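You operate a simulated robot arm through the tools that you are given. There is no shell and no other tool.

You are at the controls of a simulated robot arm. One attempt, no reset.

JOB
Bring the pellet dose down to 200 ml.
Fine: shut the pellet gate, empty its cup with the green button, close the blue air knob, turn the pellet knob, pull the gate out again.

It is judged by the outcome, as a careful person would: the job done as asked, and still so three seconds after it is handed in. It fails if anything else is knocked over, pushed out of place, dropped, spilled or broken.

ROBOT AND FRAMES
A 6-joint arm with a two-finger gripper, fixed in place. Base frame: the origin is on the floor under the middle of its stand, x ahead of it, y to its left, z up. Units: m, degrees, N and s.
It reaches about 0.94 m from its shoulder. Its first joint turns from -166.0 to 166.0 degrees. Payload 2.54 kg.
The tool frame sits at the grasp point between the pads (the TCP): z along the fingers, y along the line on which they close. The tips reach 0.03 m beyond it. The gripper opens to 0.116 m; its body begins 0.095 m behind the TCP.
Orientation is that of the tool frame in the base frame, as [roll, pitch, yaw] about the fixed x, y, z axes, in that order (R = Rz(yaw) Ry(pitch) Rx(roll)). With the fingers straight down and closing along the base's y, the tool's x points along the base's -x, its y along +y and its z along -z.

CONTROLS
- The arm moves only by the tool apply_moves. Its argument "motion" is a list of rows, each a list of 7 numbers: the shift along the tool's x, y, z in units of 40 mm (1.0 is 40 mm), then the turn, a rotation vector about the tool's x, y, z in units of 5 degrees (1.0 is 5 degrees), then the gripper command, from -1 (fully open) to 1 (shut), values between in proportion. In form: [[dx, dy, dz, rx, ry, rz, gripper], ...]. A call has 1 to 20 rows; each row shifts and turns the commanded pose from where the row before left it, along the tool's axes as they then stand. A call with a number of a shift or a turn outside -1 to 1 is refused whole. Each row takes 0.2 s and may step no farther than 0.05 m and 8.6 degrees from the row before; otherwise, or with a gripper value out of range, the whole call is refused. Where a pose cannot be reached the arm comes as near as it can. A force on the tool above 70 N (or 10 N above the force at the start of the call, whichever is more), or a blocked arm, ends the call early, and 0.2 s more pass. The fingers move at their own pace (about 0.072 m/s each) and stop on an object; they squeeze with about 34 N. The grip force told is the motor's: it shows also when the fingers shut on nothing. Time passes only in rows, and 0.2 s behind the last, so rows that do not move let the fingers close. The reply holds the time, the measured pose of the TCP, the force on the tool along the base axes, the opening and the grip force, in the units named above and with some noise, with the torque about the TCP (base axes, N m) and any sound that the robot's microphone picked up, and new pictures: "views" is both (left out), scene, wrist or none.
- Cameras (640 x 400 px; columns grow to the right, rows downward): "scene" is fixed at [0.2231, -0.6491, 1.632]; the picture's right is [0.88, -0.47, 0.00], its down [-0.16, -0.31, -0.94] and it looks along [0.44, 0.83, -0.35] (base axes); focal length 324 px, centre (320, 200). "wrist" rides on the gripper at [0.069, -0.015, -0.122] in the tool frame; the picture's right is [0.21, 0.98, 0.00], its down [-0.83, 0.18, -0.53] and it looks along [-0.52, 0.11, 0.85] (tool axes); focal length 251 px, centre (320, 200). There is no depth. A picture from a camera that has moved, and an enlarged one, comes with that camera's place and axes in the base frame and with its lens.
- inspect(camera, box): a new picture of the part [left, top, right, bottom] of that camera's present view, enlarged. No time passes.
- close_job(): hands the job in; it is judged then, once.

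Nothing tells you positions but the pictures and the camera data. Unless the task says otherwise, let go and move clear before handing in.

The tools are called as a command line: name --pt "numbers of a row" for each row, then --argument value for the rest, lists and objects as JSON in quotes. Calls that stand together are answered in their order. apply_moves: Moves the arm, as the interface text tells. Its arguments: {"type":"object","properties":{"motion":{"type":"array"},"views":{"type":"string","enum":["both","scene","wrist","none"]}},"required":["motion"]} The other tools are called the same way: inspect (camera, box) takes an enlarged picture of a part of a camera's view; close_job () hands the job in.

At the start:

```text
clock: 0.0
ee_pos: [0.4796, 0.0963, 1.4584]
ee_rot: [-180.0, 0.0, -180.0]
wrist_force: [0.3, 0.2, 0.2]
moment: [-0.01, 0.03, -0.02]
gripper_width: 0.1161
gripper_force: 0.0
```

scene: 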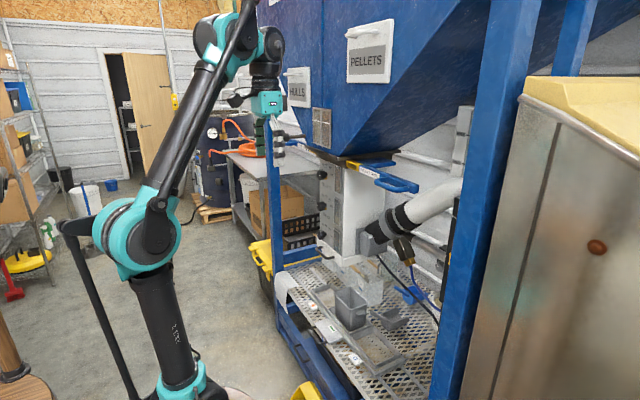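
wrist: 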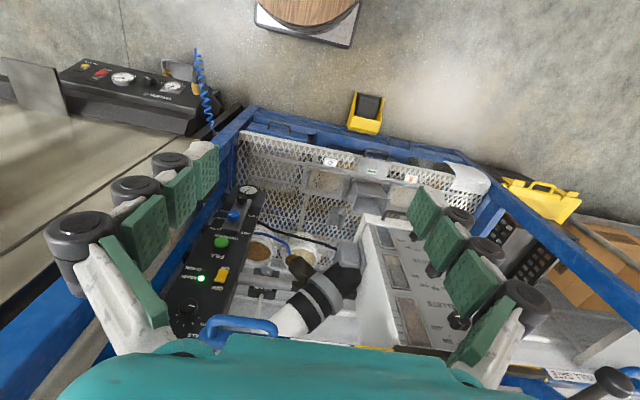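

I see a blue hopper machine labelled PELLETS and HULLS, with a control panel (gauge, blue knob, green button) and a white dosing body beside it. I'll enlarge the pictures before moving anything.

inspect --camera "scene" --box '[260, 120, 480, 260]'

inspect --camera "scene" --box '[270, 240, 450, 380]'

inspect --camera "wrist" --box '[150, 170, 310, 350]'

inspect --camera "wrist" --box '[330, 150, 520, 350]'

inspect --camera "scene" --box '[260, 0, 480, 140]'

```text
2.86 times, centred on (370, 190) of scene
camera zoom: at [0.2231, -0.6491, 1.632], right [0.88, -0.47, 0.0], down [-0.16, -0.31, -0.94], along [0.44, 0.83, -0.35], focal length 927 px, centre (177, 229)
```

zoom: 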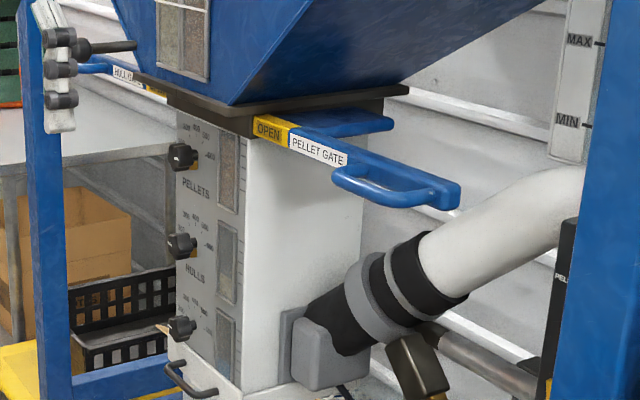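

```text
2.86 times, centred on (360, 310) of scene
camera zoom: at [0.2231, -0.6491, 1.632], right [0.88, -0.47, 0.0], down [-0.16, -0.31, -0.94], along [0.44, 0.83, -0.35], focal length 927 px, centre (206, -114)
```

zoom: 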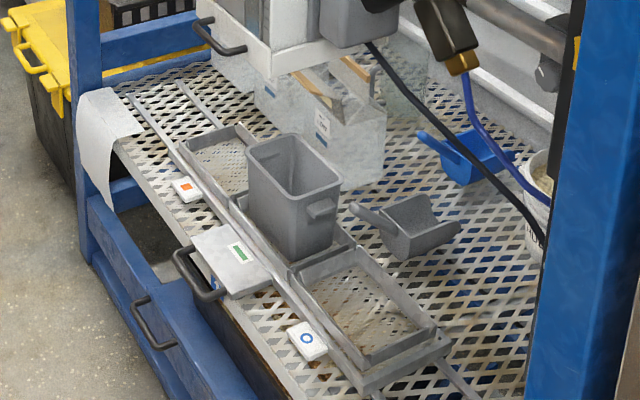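

```text
2.22 times, centred on (230, 260) of wrist
camera zoom: at [0.4119, 0.0805, 1.5794], right [-0.21, 0.98, 0.0], down [0.83, 0.18, 0.53], along [0.52, 0.11, -0.85], focal length 559 px, centre (520, 67)
```

zoom: 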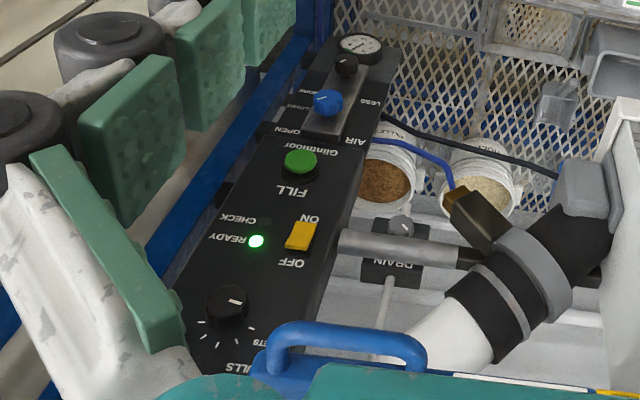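

```text
2.00 times, centred on (425, 250) of wrist
camera zoom: at [0.4119, 0.0805, 1.5794], right [-0.21, 0.98, 0.0], down [0.83, 0.18, 0.53], along [0.52, 0.11, -0.85], focal length 503 px, centre (110, 100)
```

zoom: 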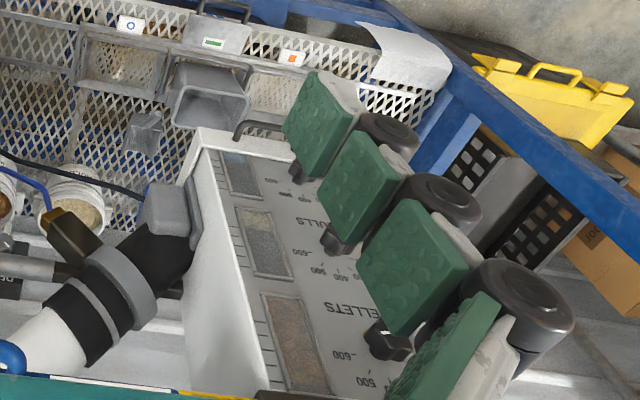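

```text
2.86 times, centred on (370, 70) of scene
camera zoom: at [0.2231, -0.6491, 1.632], right [0.88, -0.47, 0.0], down [-0.16, -0.31, -0.94], along [0.44, 0.83, -0.35], focal length 927 px, centre (177, 571)
```

zoom: 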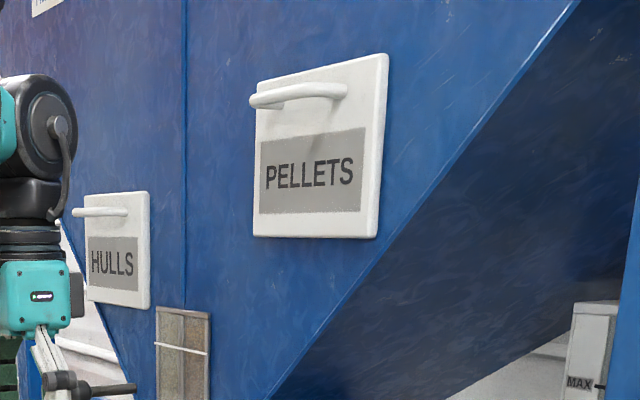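

The body with the knobs faces the robot (-x). The pellet gate bar sticks out toward -y with its handle near (0.83, 0.03, 1.33), and I put the pellet knob near (0.82, 0.45, 1.28). I'll tilt the tool toward +x in free space to get a better look with the wrist camera.

apply_moves --pt "0 0 0 0 -1 0 -1" --pt "0 0 0 0 -1 0 -1" --pt "0 0 0 0 -1 0 -1" --pt "0 0 0 0 -1 0 -1" --pt "0 0 0 0 -1 0 -1" --pt "0 0 0 0 -1 0 -1" --pt "0 0 0 0 -1 0 -1" --pt "0 0 0 0 -1 0 -1"

```text
clock: 1.8
ee_pos: [0.4815, 0.0939, 1.4586]
ee_rot: [179.9, 40.2, -179.9]
wrist_force: [-0.4, 0.5, -0.9]
moment: [0.0, 0.02, -0.01]
gripper_width: 0.1157
gripper_force: 0.1
camera wrist: at [0.3501, 0.0802, 1.5066], right [-0.16, 0.98, -0.14], down [0.29, 0.18, 0.94], along [0.94, 0.11, -0.31], focal length 251 px, centre (320, 200)
```

scene: 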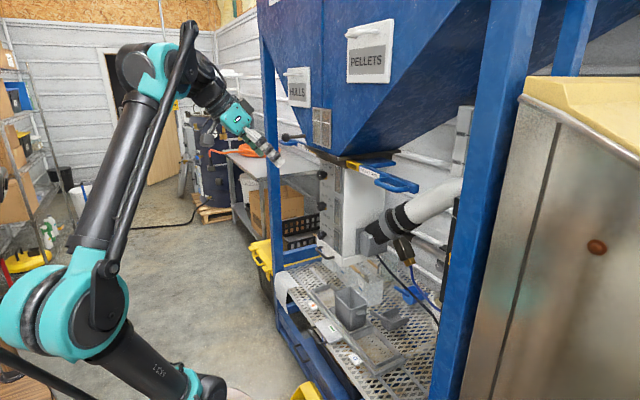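
wrist: 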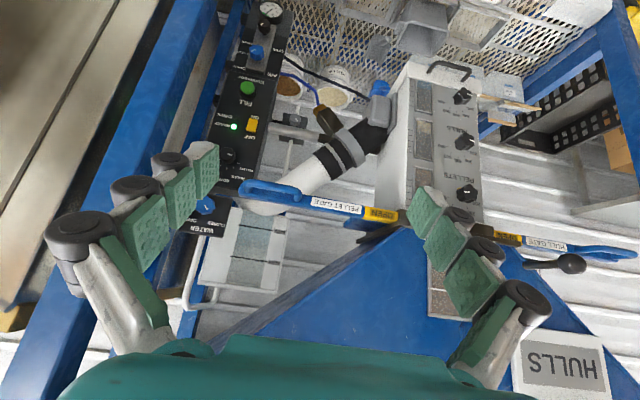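

The wrist view is upside down, but it now shows the gates, the panel and the three knobs. I'll enlarge each of them.

inspect --camera "wrist" --box '[370, 50, 500, 240]'

inspect --camera "wrist" --box '[190, 0, 310, 180]'

inspect --camera "wrist" --box '[180, 160, 420, 300]'

inspect --camera "wrist" --box '[340, 0, 540, 120]'

inspect --camera "scene" --box '[310, 140, 370, 250]'

```text
2.11 times, centred on (435, 145) of wrist
camera zoom: at [0.3501, 0.0802, 1.5066], right [-0.16, 0.98, -0.14], down [0.29, 0.18, 0.94], along [0.94, 0.11, -0.31], focal length 529 px, centre (78, 316)
```

zoom: 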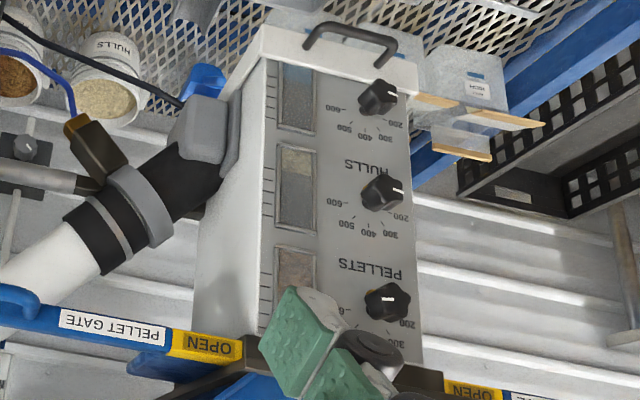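

```text
2.22 times, centred on (250, 90) of wrist
camera zoom: at [0.3501, 0.0802, 1.5066], right [-0.16, 0.98, -0.14], down [0.29, 0.18, 0.94], along [0.94, 0.11, -0.31], focal length 559 px, centre (476, 444)
```

zoom: 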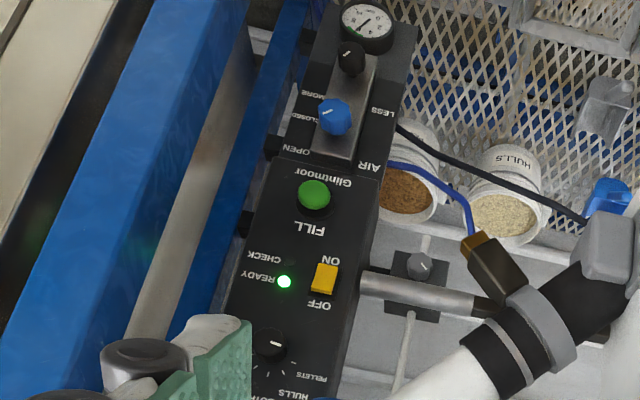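

```text
2.67 times, centred on (300, 230) of wrist
camera zoom: at [0.3501, 0.0802, 1.5066], right [-0.16, 0.98, -0.14], down [0.29, 0.18, 0.94], along [0.94, 0.11, -0.31], focal length 670 px, centre (373, 120)
```

zoom: 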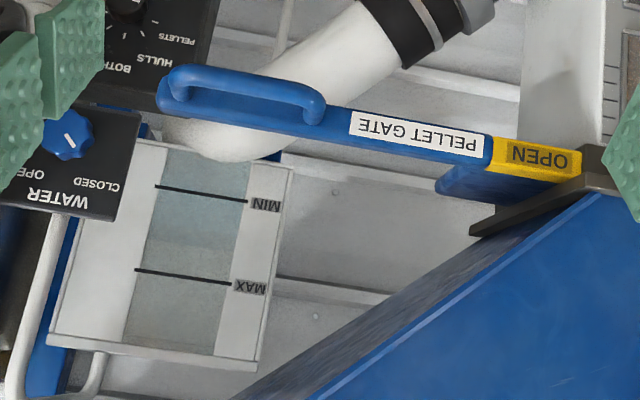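

```text
3.20 times, centred on (440, 60) of wrist
camera zoom: at [0.3501, 0.0802, 1.5066], right [-0.16, 0.98, -0.14], down [0.29, 0.18, 0.94], along [0.94, 0.11, -0.31], focal length 805 px, centre (-64, 648)
```

zoom: 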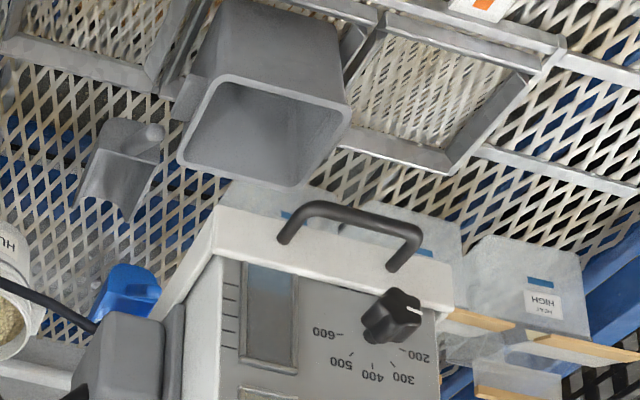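

```text
3.64 times, centred on (340, 195) of scene
camera zoom: at [0.2231, -0.6491, 1.632], right [0.88, -0.47, 0.0], down [-0.16, -0.31, -0.94], along [0.44, 0.83, -0.35], focal length 1180 px, centre (247, 218)
```

zoom: 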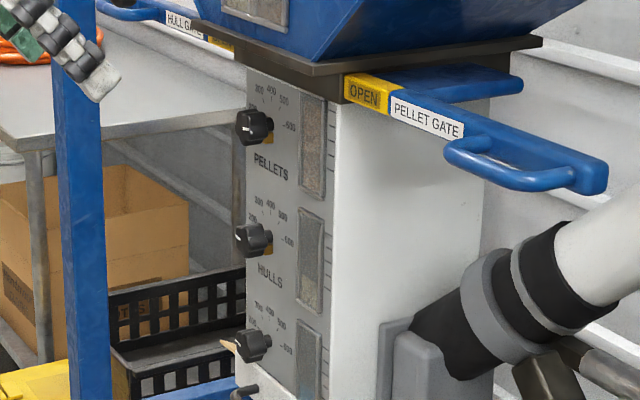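

The knob labels sit under each knob, and the scale runs from 200 on the viewer's left, over the top, to 600 on the right. The button and air knob are on the vertical panel near x≈1.0, y≈-0.11. I'll level the tool to point along +x.

apply_moves --pt "0 0 0 0 -1 0 -1" --pt "0 0 0 0 -1 0 -1" --pt "0 0 0 0 -1 0 -1" --pt "0 0 0 0 -1 0 -1" --pt "0 0 0 0 -1 0 -1" --pt "0 0 0 0 -1 0 -1" --pt "0 0 0 0 -1 0 -1" --pt "0 0 0 0 -1 0 -1" --pt "0 0 0 0 -1 0 -1" --pt "0 0 0 0 -1 0 -1"

```text
clock: 4.0
ee_pos: [0.4807, 0.0954, 1.4587]
ee_rot: [11.3, 89.9, 11.3]
wrist_force: [0.0, 0.1, 0.5]
moment: [-0.03, 0.0, -0.01]
gripper_width: 0.116
gripper_force: 0.2
camera wrist: at [0.3598, 0.0805, 1.3882], right [0.0, 0.98, -0.21], down [-0.54, 0.18, 0.82], along [0.84, 0.11, 0.52], focal length 251 px, centre (320, 200)
```

scene: 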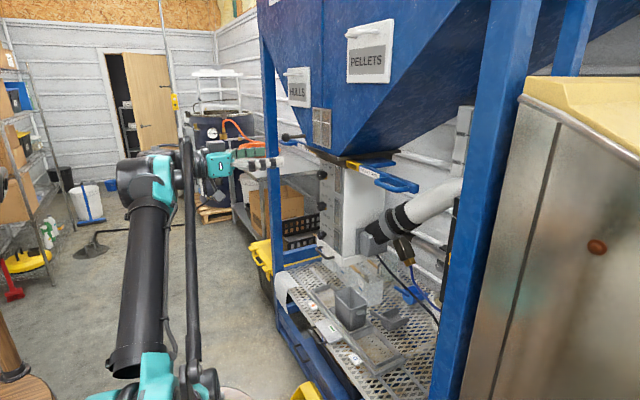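
wrist: 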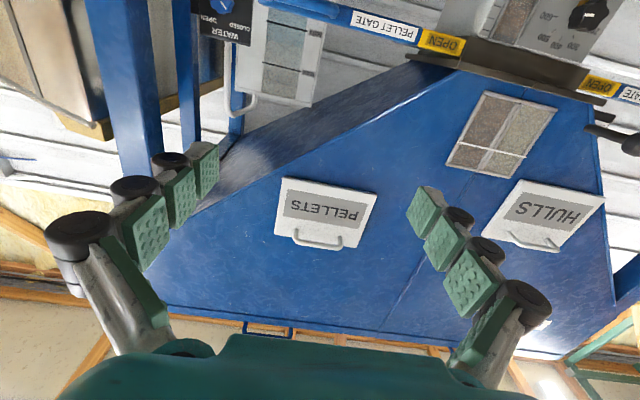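

The tool now points along +x in free space. I'll roll it +90° about its own axis so the fingers close vertically and the camera sits on the +y side.

apply_moves --pt "0 0 0 0 0 1 -1" --pt "0 0 0 0 0 1 -1" --pt "0 0 0 0 0 1 -1" --pt "0 0 0 0 0 1 -1" --pt "0 0 0 0 0 1 -1" --pt "0 0 0 0 0 1 -1" --pt "0 0 0 0 0 1 -1" --pt "0 0 0 0 0 1 -1" --pt "0 0 0 0 0 1 -1" --pt "0 0 0 0 0 1 -1" --pt "0 0 0 0 0 1 -1" --pt "0 0 0 0 0 1 -1" --pt "0 0 0 0 0 1 -1" --pt "0 0 0 0 0 1 -1" --pt "0 0 0 0 0 1 -1" --pt "0 0 0 0 0 1 -1" --pt "0 0 0 0 0 1 -1" --pt "0 0 0 0 0 1 -1"

```text
clock: 7.8
ee_pos: [0.479, 0.0958, 1.4579]
ee_rot: [90.0, 7.5, 90.0]
wrist_force: [-0.6, 0.7, -0.3]
moment: [0.01, -0.02, 0.02]
gripper_width: 0.116
gripper_force: 0.2
out of reach, approached as far as the arm can: row 18
camera wrist: at [0.3582, 0.1619, 1.4328], right [0.0, 0.34, 0.94], down [-0.53, -0.8, 0.29], along [0.85, -0.5, 0.18], focal length 251 px, centre (320, 200)
```

scene: 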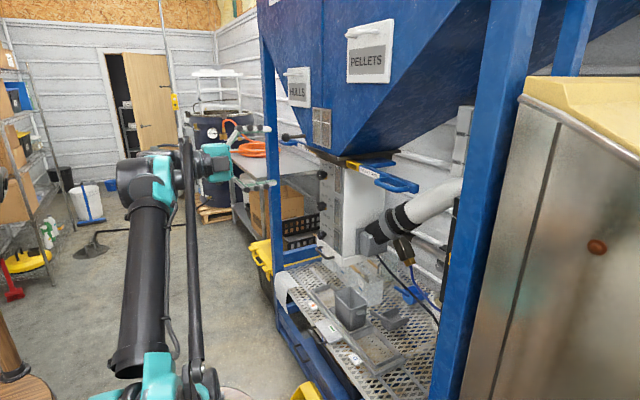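
wrist: 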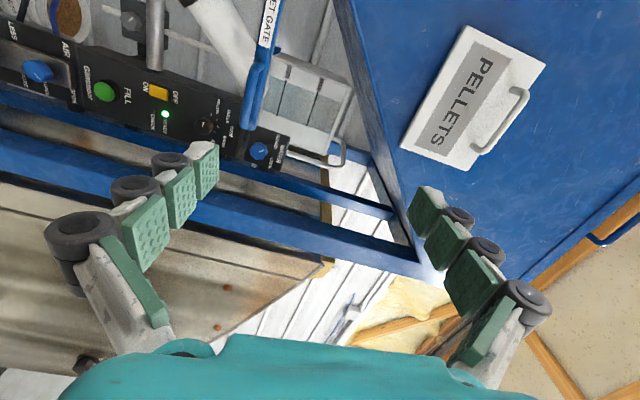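

The wrist roll stopped near +82°, which is a joint limit, and that is enough roll to work with. From here the panel is readable, so I'll enlarge it.

inspect --camera "wrist" --box '[0, 10, 150, 130]'

inspect --camera "wrist" --box '[130, 60, 300, 180]'

inspect --camera "scene" --box '[312, 160, 342, 180]'

```text
3.33 times, centred on (75, 70) of wrist
camera zoom: at [0.3582, 0.1619, 1.4328], right [0.0, 0.34, 0.94], down [-0.53, -0.8, 0.29], along [0.85, -0.5, 0.18], focal length 838 px, centre (1137, 633)
```

zoom: 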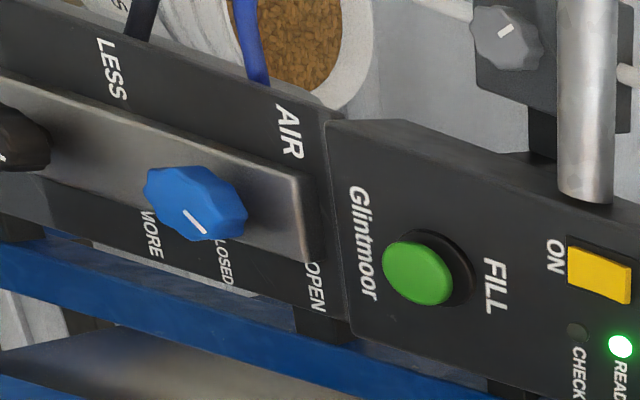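

```text
3.33 times, centred on (215, 120) of wrist
camera zoom: at [0.3582, 0.1619, 1.4328], right [0.0, 0.34, 0.94], down [-0.53, -0.8, 0.29], along [0.85, -0.5, 0.18], focal length 838 px, centre (670, 467)
```

zoom: 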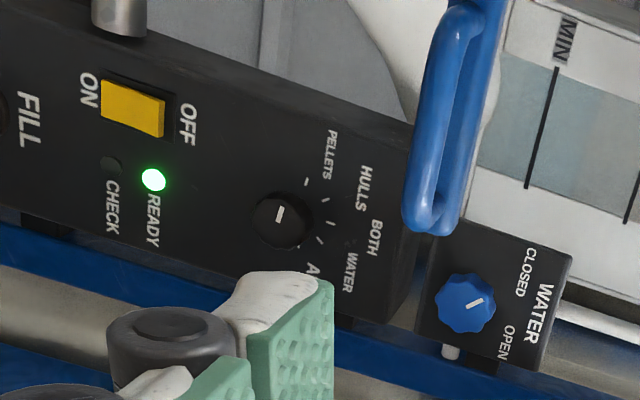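

```text
16.00 times, centred on (327, 170) of scene
camera zoom: at [0.2231, -0.6491, 1.632], right [0.88, -0.47, 0.0], down [-0.16, -0.31, -0.94], along [0.44, 0.83, -0.35], focal length 5191 px, centre (208, 680)
```

zoom: 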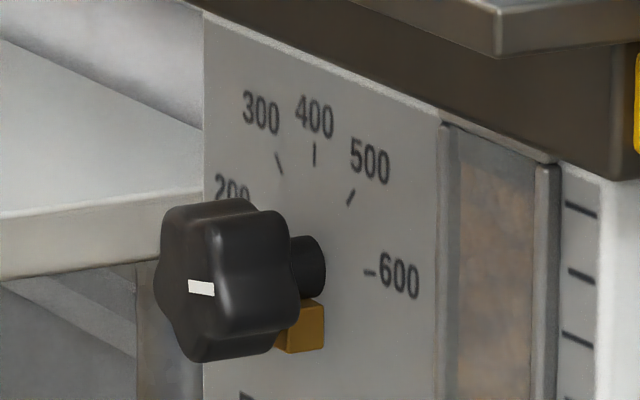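

The panel labels are readable, but the pointer positions are still unclear. I'll back off the roll limit slightly and go down toward panel height, staying well in front of the machine.

apply_moves --pt "0 0 0 0 0 -1 -1" --pt "0 0 0 0 0 -1 -1" --pt "0.04 -0.9 0.3 0 0 0 -1" --pt "0.04 -0.9 0.3 0 0 0 -1" --pt "0.04 -0.9 0.3 0 0 0 -1" --pt "0.04 -0.9 0.3 0 0 0 -1" --pt "0.04 -0.9 0.3 0 0 0 -1" --pt "0.04 -0.9 0.3 0 0 0 -1" --pt "0.04 -0.9 0.3 0 0 0 -1" --pt "0.04 -0.9 0.3 0 0 0 -1" --pt "0.04 -0.9 0.3 0 0 0 -1" --pt "0.04 -0.9 0.3 0 0 0 -1"

```text
clock: 10.4
ee_pos: [0.6082, 0.0154, 1.1102]
ee_rot: [90.0, 17.5, 90.0]
wrist_force: [-0.5, 1.3, 0.2]
moment: [0.01, -0.02, -0.01]
gripper_width: 0.1161
gripper_force: 0.1
out of reach, approached as far as the arm can: row 6, 7, 8
camera wrist: at [0.4882, 0.0774, 1.0745], right [0.0, 0.5, 0.87], down [-0.53, -0.73, 0.42], along [0.85, -0.46, 0.27], focal length 251 px, centre (320, 200)
```

scene: 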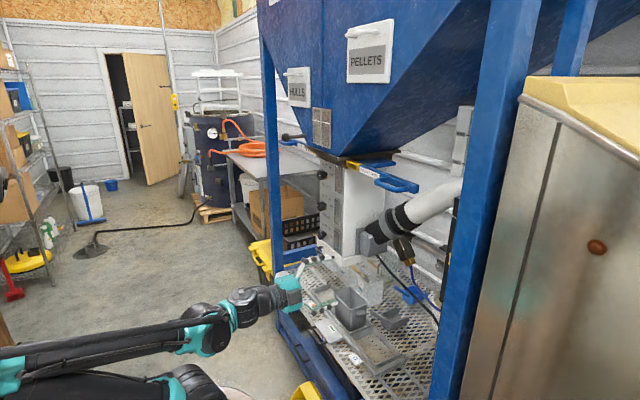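
wrist: 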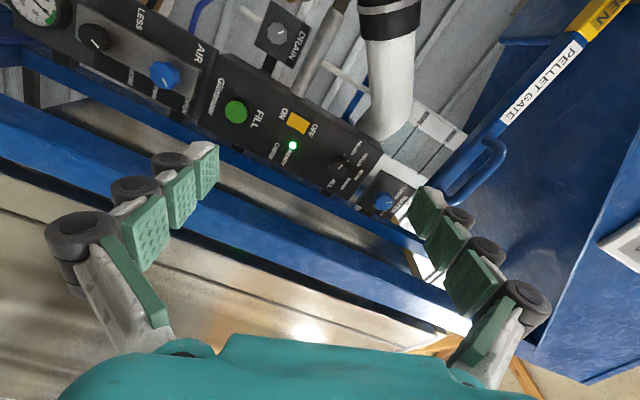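

The panel is closer now. I'll enlarge the AIR knob, the FILL button and the selector.

inspect --camera "wrist" --box '[80, 0, 240, 130]'

inspect --camera "wrist" --box '[200, 70, 420, 230]'

inspect --camera "wrist" --box '[320, 130, 400, 200]'

inspect --camera "wrist" --box '[440, 0, 640, 220]'

```text
3.08 times, centred on (160, 65) of wrist
camera zoom: at [0.4882, 0.0774, 1.0745], right [0.0, 0.5, 0.87], down [-0.53, -0.73, 0.42], along [0.85, -0.46, 0.27], focal length 774 px, centre (812, 615)
```

zoom: 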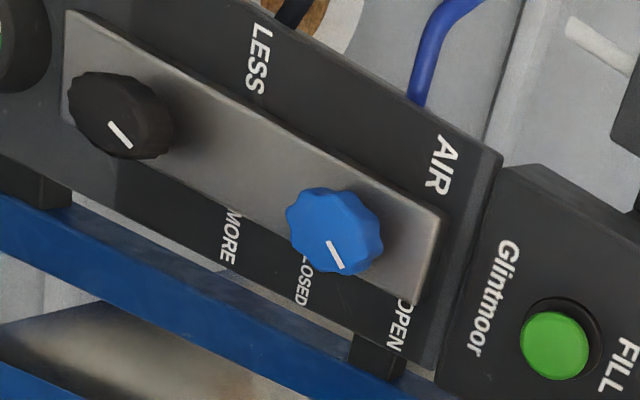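

```text
2.50 times, centred on (310, 150) of wrist
camera zoom: at [0.4882, 0.0774, 1.0745], right [0.0, 0.5, 0.87], down [-0.53, -0.73, 0.42], along [0.85, -0.46, 0.27], focal length 629 px, centre (345, 325)
```

zoom: 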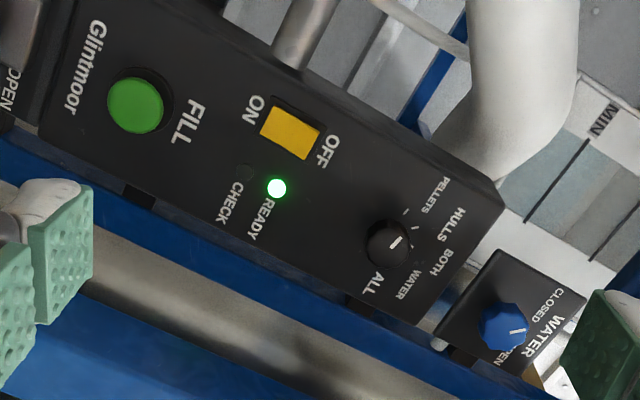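

```text
5.71 times, centred on (360, 165) of wrist
camera zoom: at [0.4882, 0.0774, 1.0745], right [0.0, 0.5, 0.87], down [-0.53, -0.73, 0.42], along [0.85, -0.46, 0.27], focal length 1437 px, centre (91, 400)
```

zoom: 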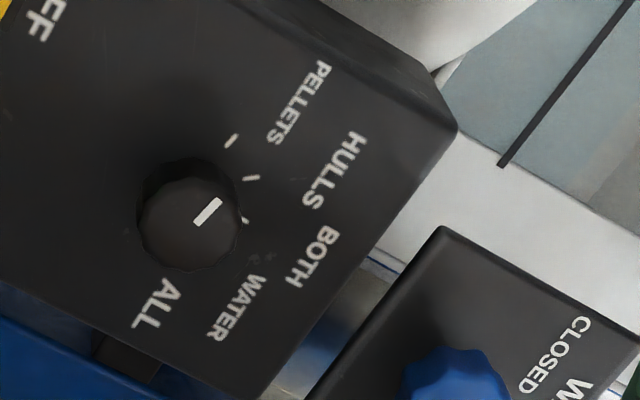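

```text
1.82 times, centred on (540, 110) of wrist
camera zoom: at [0.4882, 0.0774, 1.0745], right [0.0, 0.5, 0.87], down [-0.53, -0.73, 0.42], along [0.85, -0.46, 0.27], focal length 457 px, centre (-80, 364)
```

zoom: 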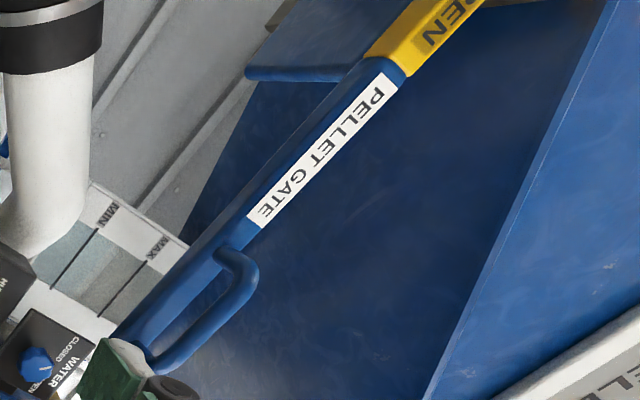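

The selector is on PELLETS, and the air knob points at OPEN with CLOSED a quarter turn clockwise. The gate handle is a D-grip running along y on the front of the bar. I'll move up to look at it more squarely.

apply_moves --pt "0.147 0.78 0.1 0 0 0 -1" --pt "0.147 0.78 0.1 0 0 0 -1" --pt "0.147 0.78 0.1 0 0 0 -1" --pt "0.147 0.78 0.1 0 0 0 -1" --pt "0.147 0.78 0.1 0 0 0 -1"

inspect --camera "wrist" --box '[220, 100, 420, 240]'

```text
clock: 11.6
ee_pos: [0.6291, 0.088, 1.2559]
ee_rot: [90.0, 17.5, 90.0]
wrist_force: [-0.5, 0.4, -1.0]
moment: [-0.05, 0.0, -0.01]
gripper_width: 0.1159
gripper_force: 0.1
camera wrist: at [0.5081, 0.1489, 1.2192], right [0.0, 0.5, 0.87], down [-0.53, -0.73, 0.42], along [0.85, -0.46, 0.27], focal length 251 px, centre (320, 200)
```

scene: 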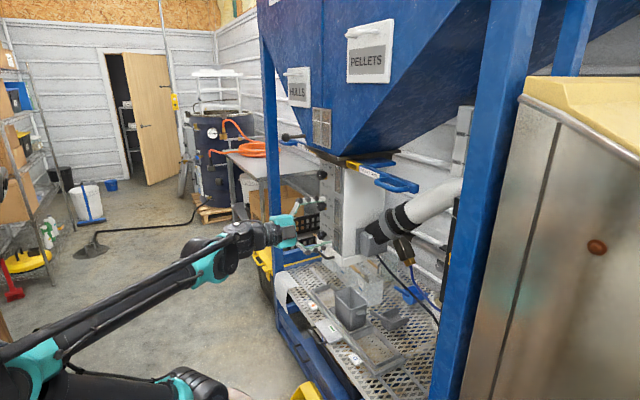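
wrist: 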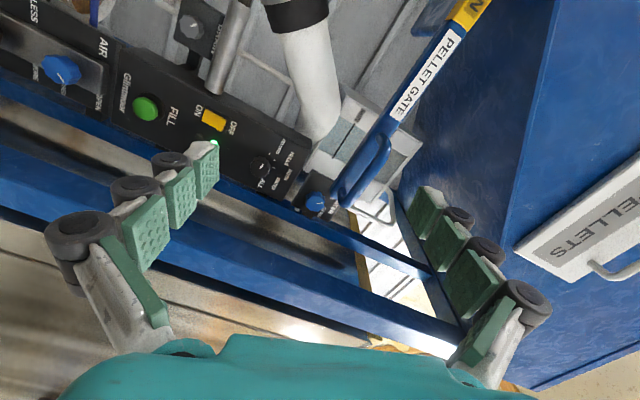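

```text
2.86 times, centred on (320, 170) of wrist
camera zoom: at [0.5081, 0.1489, 1.2192], right [0.0, 0.5, 0.87], down [-0.53, -0.73, 0.42], along [0.85, -0.46, 0.27], focal length 718 px, centre (320, 286)
```

zoom: 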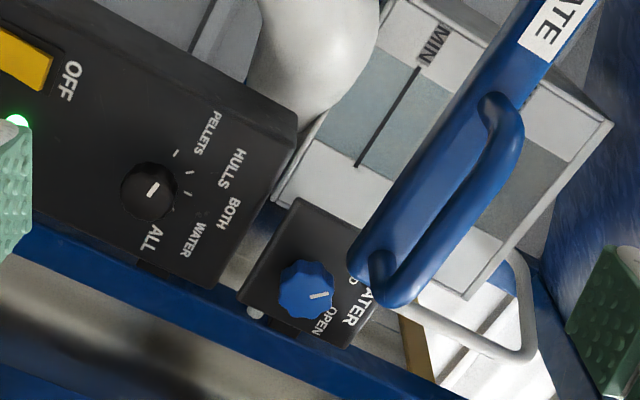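

The gate grip tube runs along y from about -0.005 to 0.097 at x≈0.806, z≈1.343, roughly 2 cm thick and 4 cm off the bar. To grip it squarely I'll roll the tool to -90°, which puts the camera on the -y side. The tool stays in free space while it turns.

apply_moves --pt "0 0 0 0 0 -1 -1" --pt "0 0 0 0 0 -1 -1" --pt "0 0 0 0 0 -1 -1" --pt "0 0 0 0 0 -1 -1" --pt "0 0 0 0 0 -1 -1" --pt "0 0 0 0 0 -1 -1" --pt "0 0 0 0 0 -1 -1" --pt "0 0 0 0 0 -1 -1" --pt "0 0 0 0 0 -1 -1" --pt "0 0 0 0 0 -1 -1" --pt "0 0 0 0 0 -1 -1" --pt "0 0 0 0 0 -1 -1" --pt "0 0 0 0 0 -1 -1" --pt "0 0 0 0 0 -1 -1" --pt "0 0 0 0 0 -1 -1" --pt "0 0 0 0 0 -1 -1"

apply_moves --pt "0 0 0 0 0 -1 -1" --pt "0 0 0 0 0 -1 -1" --pt "0 0 0 0 0 -1 -1" --pt "0 0 0 0 0 -1 -1" --pt "0 0 0 0 0 -1 -1" --pt "0 0 0 0 0 -1 -1" --pt "0 0 0 0 0 -1 -1" --pt "0 0 0 0 0 -1 -1" --pt "0 0 0 0 0 -1 -1" --pt "0 0 0 0 0 -1 -1" --pt "0 0 0 0 0 -1 -1" --pt "0 0 0 0 0 -1 -1" --pt "0 0 0 0 0 -1 -1" --pt "0 0 0 0 0 -1 -1" --pt "0 0 0 0 0 -1 -1" --pt "0 0 0 0 0 -1 -1" --pt "0 0 0 0 0 -0.5 -1"

```text
clock: 15.0
ee_pos: [0.6308, 0.0887, 1.2526]
ee_rot: [-89.8, 82.4, -89.9]
wrist_force: [0.1, -0.1, -0.3]
moment: [0.0, -0.03, 0.01]
gripper_width: 0.116
gripper_force: 0.2
camera wrist: at [0.5108, 0.0658, 1.1856], right [0.0, 0.94, -0.34], down [-0.53, 0.29, 0.79], along [0.85, 0.18, 0.5], focal length 251 px, centre (320, 200)
```

scene: 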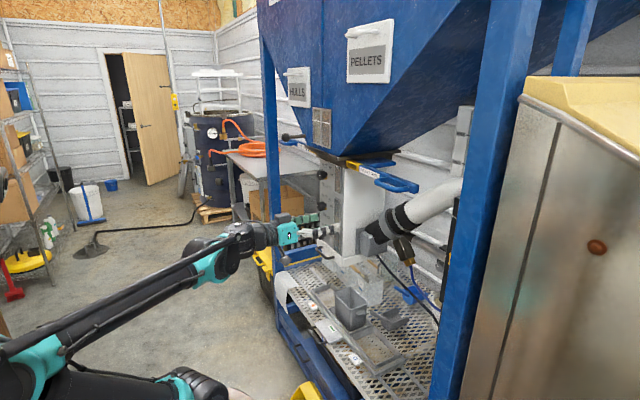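
wrist: 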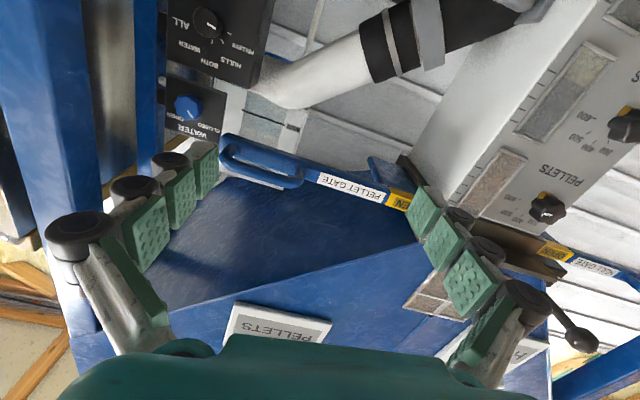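

```text
clock: 18.6
ee_pos: [0.631, 0.0892, 1.2537]
ee_rot: [-90.0, -0.1, -90.0]
wrist_force: [0.2, 0.0, 0.6]
moment: [-0.01, -0.02, -0.01]
gripper_width: 0.1159
gripper_force: 0.0
camera wrist: at [0.5107, 0.0206, 1.2677], right [0.0, -0.22, -0.98], down [-0.53, 0.83, -0.18], along [0.85, 0.52, -0.12], focal length 251 px, centre (320, 200)
```

scene: 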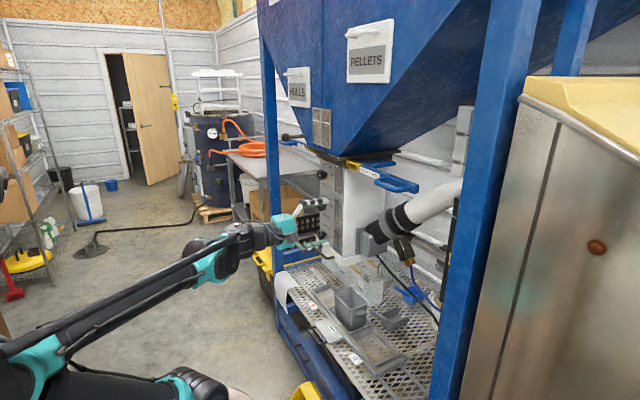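
wrist: 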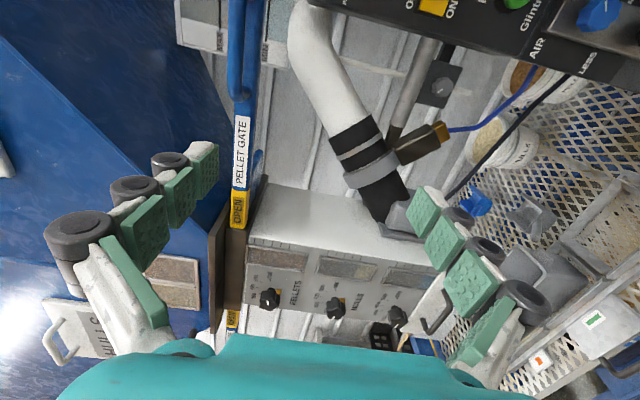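

The roll is at -90° and the gate, flange and dose knobs are all in view. I'll enlarge the knobs and the gate.

inspect --camera "wrist" --box '[230, 180, 450, 340]'

inspect --camera "wrist" --box '[245, 270, 345, 330]'

inspect --camera "wrist" --box '[200, 0, 330, 250]'

```text
2.50 times, centred on (340, 260) of wrist
camera zoom: at [0.5107, 0.0206, 1.2677], right [0.0, -0.22, -0.98], down [-0.53, 0.83, -0.18], along [0.85, 0.52, -0.12], focal length 629 px, centre (270, 50)
```

zoom: 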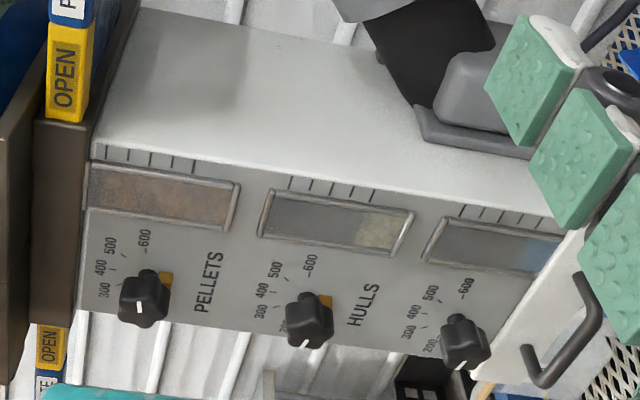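

```text
6.40 times, centred on (295, 300) of wrist
camera zoom: at [0.5107, 0.0206, 1.2677], right [0.0, -0.22, -0.98], down [-0.53, 0.83, -0.18], along [0.85, 0.52, -0.12], focal length 1609 px, centre (480, -440)
```

zoom: 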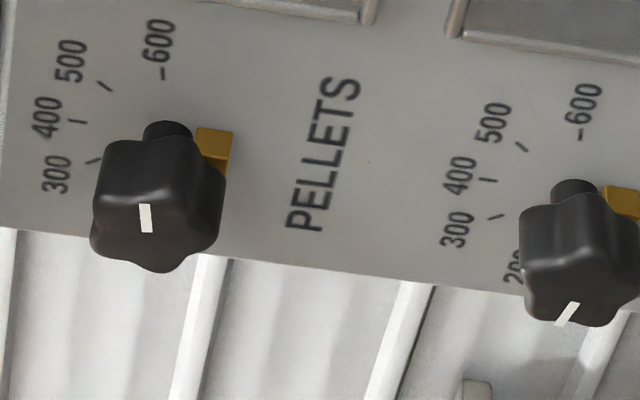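

```text
1.60 times, centred on (265, 125) of wrist
camera zoom: at [0.5107, 0.0206, 1.2677], right [0.0, -0.22, -0.98], down [-0.53, 0.83, -0.18], along [0.85, 0.52, -0.12], focal length 402 px, centre (408, 320)
```

zoom: 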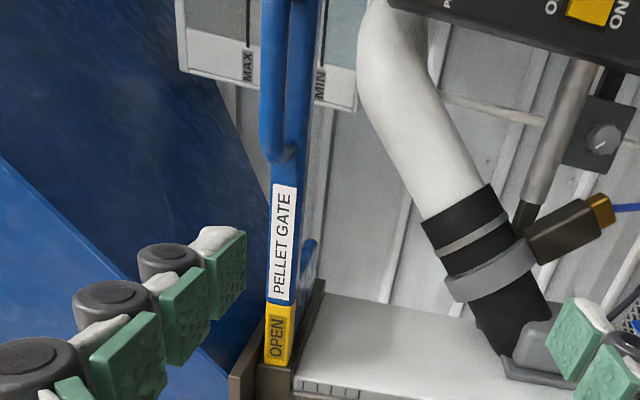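

The pellet knob points at 600 on the viewer's right, so it needs about 160° counter-clockwise to reach 200. First I'll line up with the gate handle at about (0.80, 0.046, 1.343) and stop short of it.

apply_moves --pt "0.27 -0.56 0.62 0 0 0 -1" --pt "0.27 -0.56 0.62 0 0 0 -1" --pt "0.27 -0.56 0.62 0 0 0 -1" --pt "0.27 -0.56 0.62 0 0 0 -1"

inspect --camera "scene" --box '[300, 130, 460, 240]'

```text
clock: 19.6
ee_pos: [0.7344, 0.045, 1.343]
ee_rot: [-90.1, 0.0, -90.0]
wrist_force: [0.3, -0.4, 0.6]
moment: [0.01, 0.03, -0.02]
gripper_width: 0.1161
gripper_force: 0.0
camera wrist: at [0.6134, -0.0236, 1.3572], right [0.0, -0.22, -0.98], down [-0.53, 0.83, -0.18], along [0.85, 0.52, -0.11], focal length 251 px, centre (320, 200)
```

scene: 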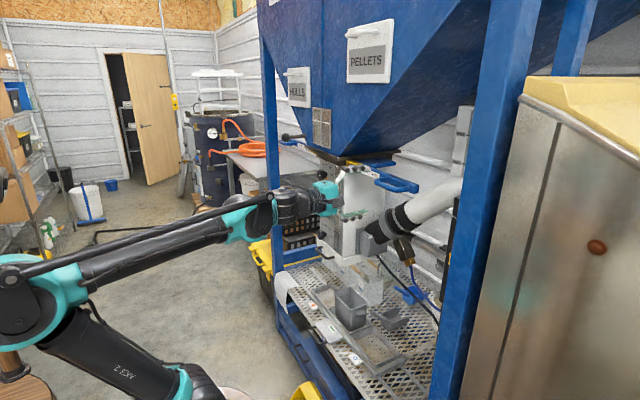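
wrist: 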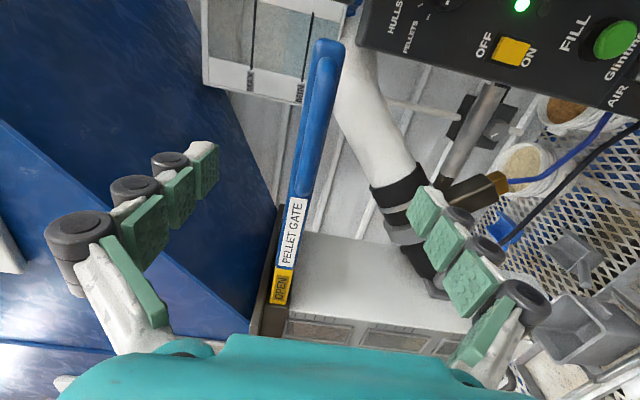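

```text
3.64 times, centred on (380, 185) of scene
camera zoom: at [0.2231, -0.6491, 1.632], right [0.88, -0.47, 0.0], down [-0.16, -0.31, -0.94], along [0.44, 0.83, -0.35], focal length 1180 px, centre (102, 254)
```

zoom: 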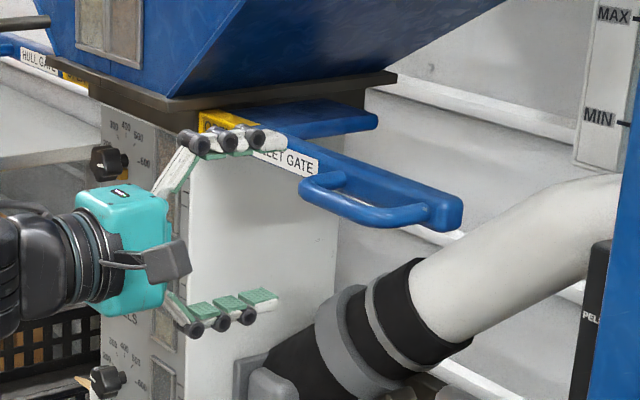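

The fingers straddle the handle height with clear space around them. I'll check the vertical alignment in the wrist view before going forward.

inspect --camera "wrist" --box '[250, 20, 390, 220]'

```text
2.00 times, centred on (320, 120) of wrist
camera zoom: at [0.6134, -0.0236, 1.3572], right [0.0, -0.22, -0.98], down [-0.53, 0.83, -0.18], along [0.85, 0.52, -0.11], focal length 503 px, centre (320, 360)
```

zoom: 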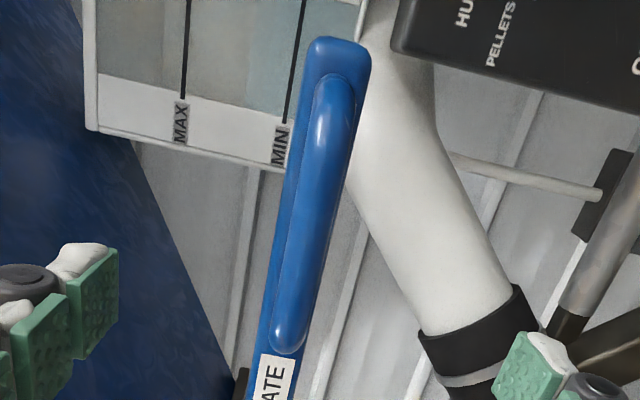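

The tube centre is about 3 mm above my TCP and slightly toward -y. I'll correct for that, advance about 7 cm around the grip, and then close.

apply_moves --pt "0.1 -0.09 0.4 0 0 0 -1" --pt "0 0 0.5 0 0 0 -1" --pt "0 0 0.5 0 0 0 -1" --pt "0 0 0.3 0 0 0 -1"

inspect --camera "scene" --box '[320, 140, 440, 230]'

```text
clock: 20.6
ee_pos: [0.7998, 0.0424, 1.346]
ee_rot: [-90.0, 0.0, -90.0]
wrist_force: [0.5, -0.2, -0.1]
moment: [0.01, -0.01, -0.03]
gripper_width: 0.1158
gripper_force: 0.0
camera wrist: at [0.6778, -0.0263, 1.3608], right [0.0, -0.22, -0.98], down [-0.53, 0.83, -0.18], along [0.85, 0.52, -0.11], focal length 251 px, centre (320, 200)
```

scene: 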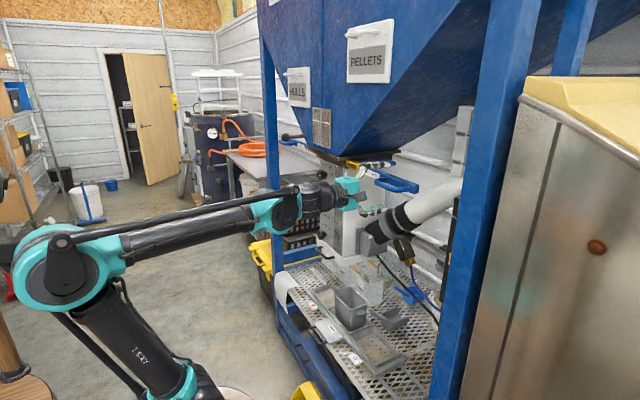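
wrist: 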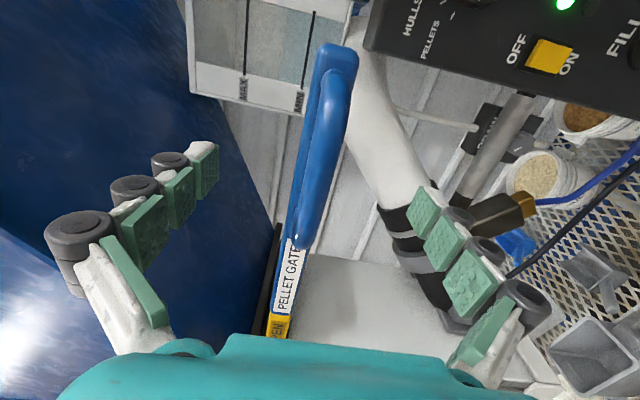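

```text
4.44 times, centred on (380, 185) of scene
camera zoom: at [0.2231, -0.6491, 1.632], right [0.88, -0.47, 0.0], down [-0.16, -0.31, -0.94], along [0.44, 0.83, -0.35], focal length 1442 px, centre (53, 267)
```

zoom: 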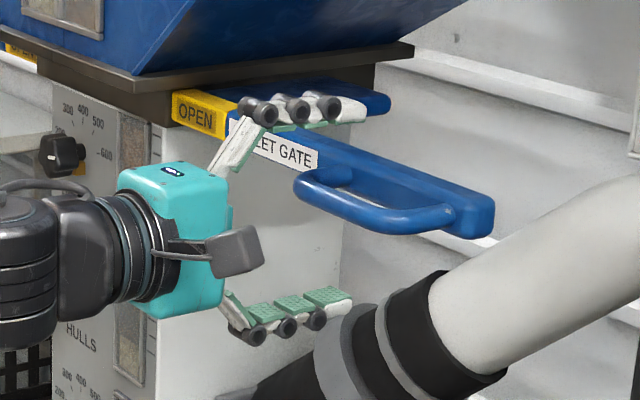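

The tube is between the fingers, a few millimetres high of centre and about 1 cm past the TCP. I'll nudge up and forward slightly, then close.

apply_moves --pt "0 -0.09 0.1 0 0 0 -1" --pt "0 0 0 0 0 0 0.2" --pt "0 0 0 0 0 0 0.6" --pt "0 0 0 0 0 0 1" --pt "0 0 0 0 0 0 1" --pt "0 0 0 0 0 0 1"

inspect --camera "scene" --box '[320, 140, 440, 230]'

```text
clock: 22.0
ee_pos: [0.8034, 0.0431, 1.3505]
ee_rot: [-90.0, 0.0, -90.0]
wrist_force: [-4.1, 0.4, -22.3]
moment: [0.1, -0.2, 0.03]
gripper_width: 0.0146
gripper_force: 40.2
camera wrist: at [0.6822, -0.0254, 1.3635], right [0.0, -0.21, -0.98], down [-0.53, 0.83, -0.18], along [0.85, 0.52, -0.12], focal length 251 px, centre (320, 200)
```

scene: 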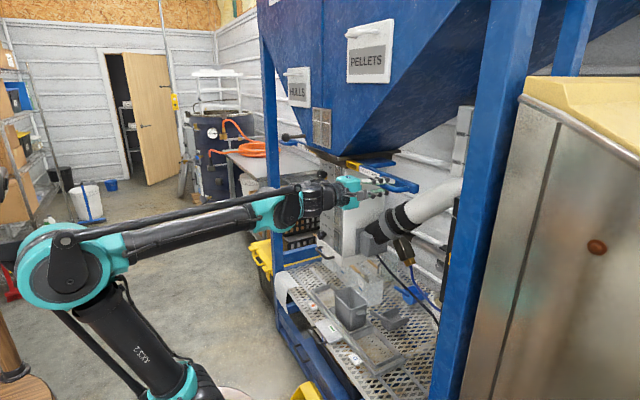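
wrist: 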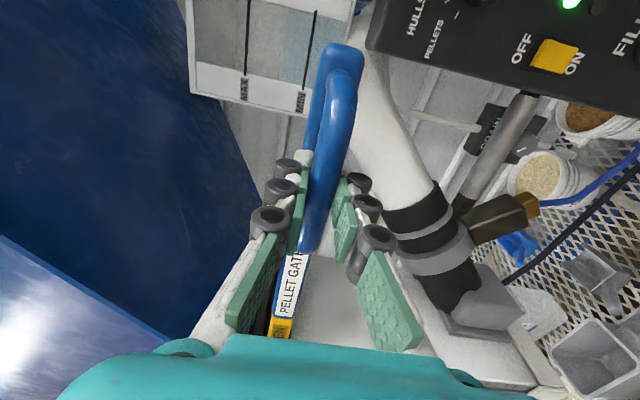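

```text
4.44 times, centred on (380, 185) of scene
camera zoom: at [0.2231, -0.6491, 1.632], right [0.88, -0.47, 0.0], down [-0.16, -0.31, -0.94], along [0.44, 0.83, -0.35], focal length 1442 px, centre (53, 267)
```

zoom: 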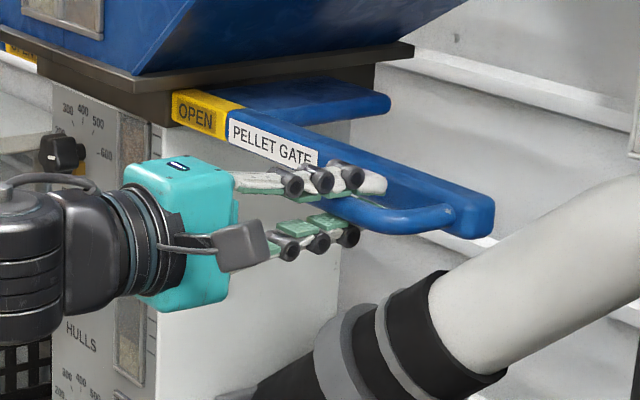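

The handle is gripped, with the pads closed on a ~15 mm tube. There is a -22 N vertical load because I am a few millimetres high, so I'll relieve that and start pushing the gate in toward +y.

apply_moves --pt "0 0.08 0 0 0 0 1" --pt "0 0 0 0 0 0 1" --pt "-0.25 0 0 0 0 0 1" --pt "-0.25 0 0 0 0 0 1" --pt "-0.25 0 0 0 0 0 1" --pt "-0.25 0 0 0 0 0 1"

inspect --camera "scene" --box '[320, 140, 440, 230]'

```text
clock: 22.9
ee_pos: [0.8018, 0.0567, 1.3482]
ee_rot: [-89.9, -0.2, -90.0]
wrist_force: [2.2, 0.4, 11.6]
moment: [0.19, 0.06, -0.14]
gripper_width: 0.0143
gripper_force: 39.6
stopped in row 4: the force on the tool passed its limit at 74 N (the readings are from after the stop); the commanded pose is now the measured one
camera wrist: at [0.6822, -0.0125, 1.3632], right [0.0, -0.22, -0.98], down [-0.53, 0.83, -0.18], along [0.85, 0.52, -0.12], focal length 251 px, centre (320, 200)
```

scene: 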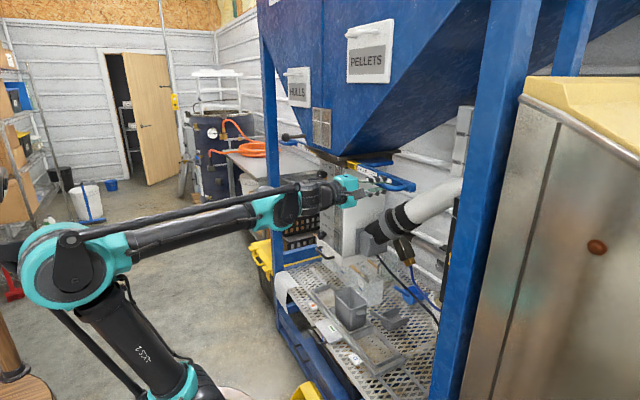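
wrist: 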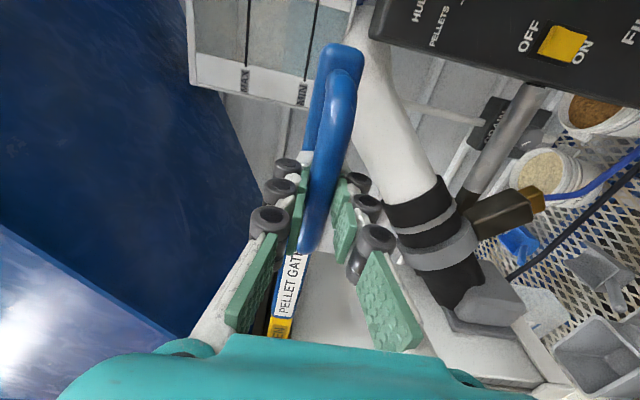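

```text
4.44 times, centred on (380, 185) of scene
camera zoom: at [0.2231, -0.6491, 1.632], right [0.88, -0.47, 0.0], down [-0.16, -0.31, -0.94], along [0.44, 0.83, -0.35], focal length 1442 px, centre (53, 267)
```

zoom: 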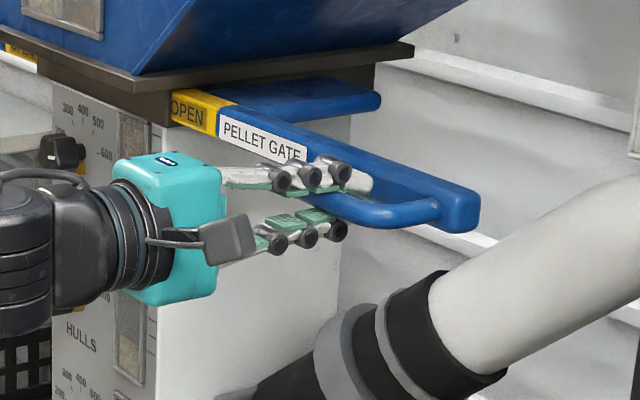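

The gate moved about 14 mm and then the force limit tripped, although the forces fell back afterwards. I'll recentre vertically and push more slowly.

apply_moves --pt "0 -0.02 0 0 0 0 1" --pt "-0.1 0 0 0 0 0 1" --pt "-0.1 0 0 0 0 0 1" --pt "-0.1 0 0 0 0 0 1" --pt "-0.1 0 0 0 0 0 1" --views "none"

```text
clock: 24.1
ee_pos: [0.8027, 0.0716, 1.3492]
ee_rot: [-90.0, 0.0, -90.1]
wrist_force: [-14.7, -3.4, -4.3]
moment: [0.17, 0.02, -0.28]
gripper_width: 0.0144
gripper_force: 39.6
```

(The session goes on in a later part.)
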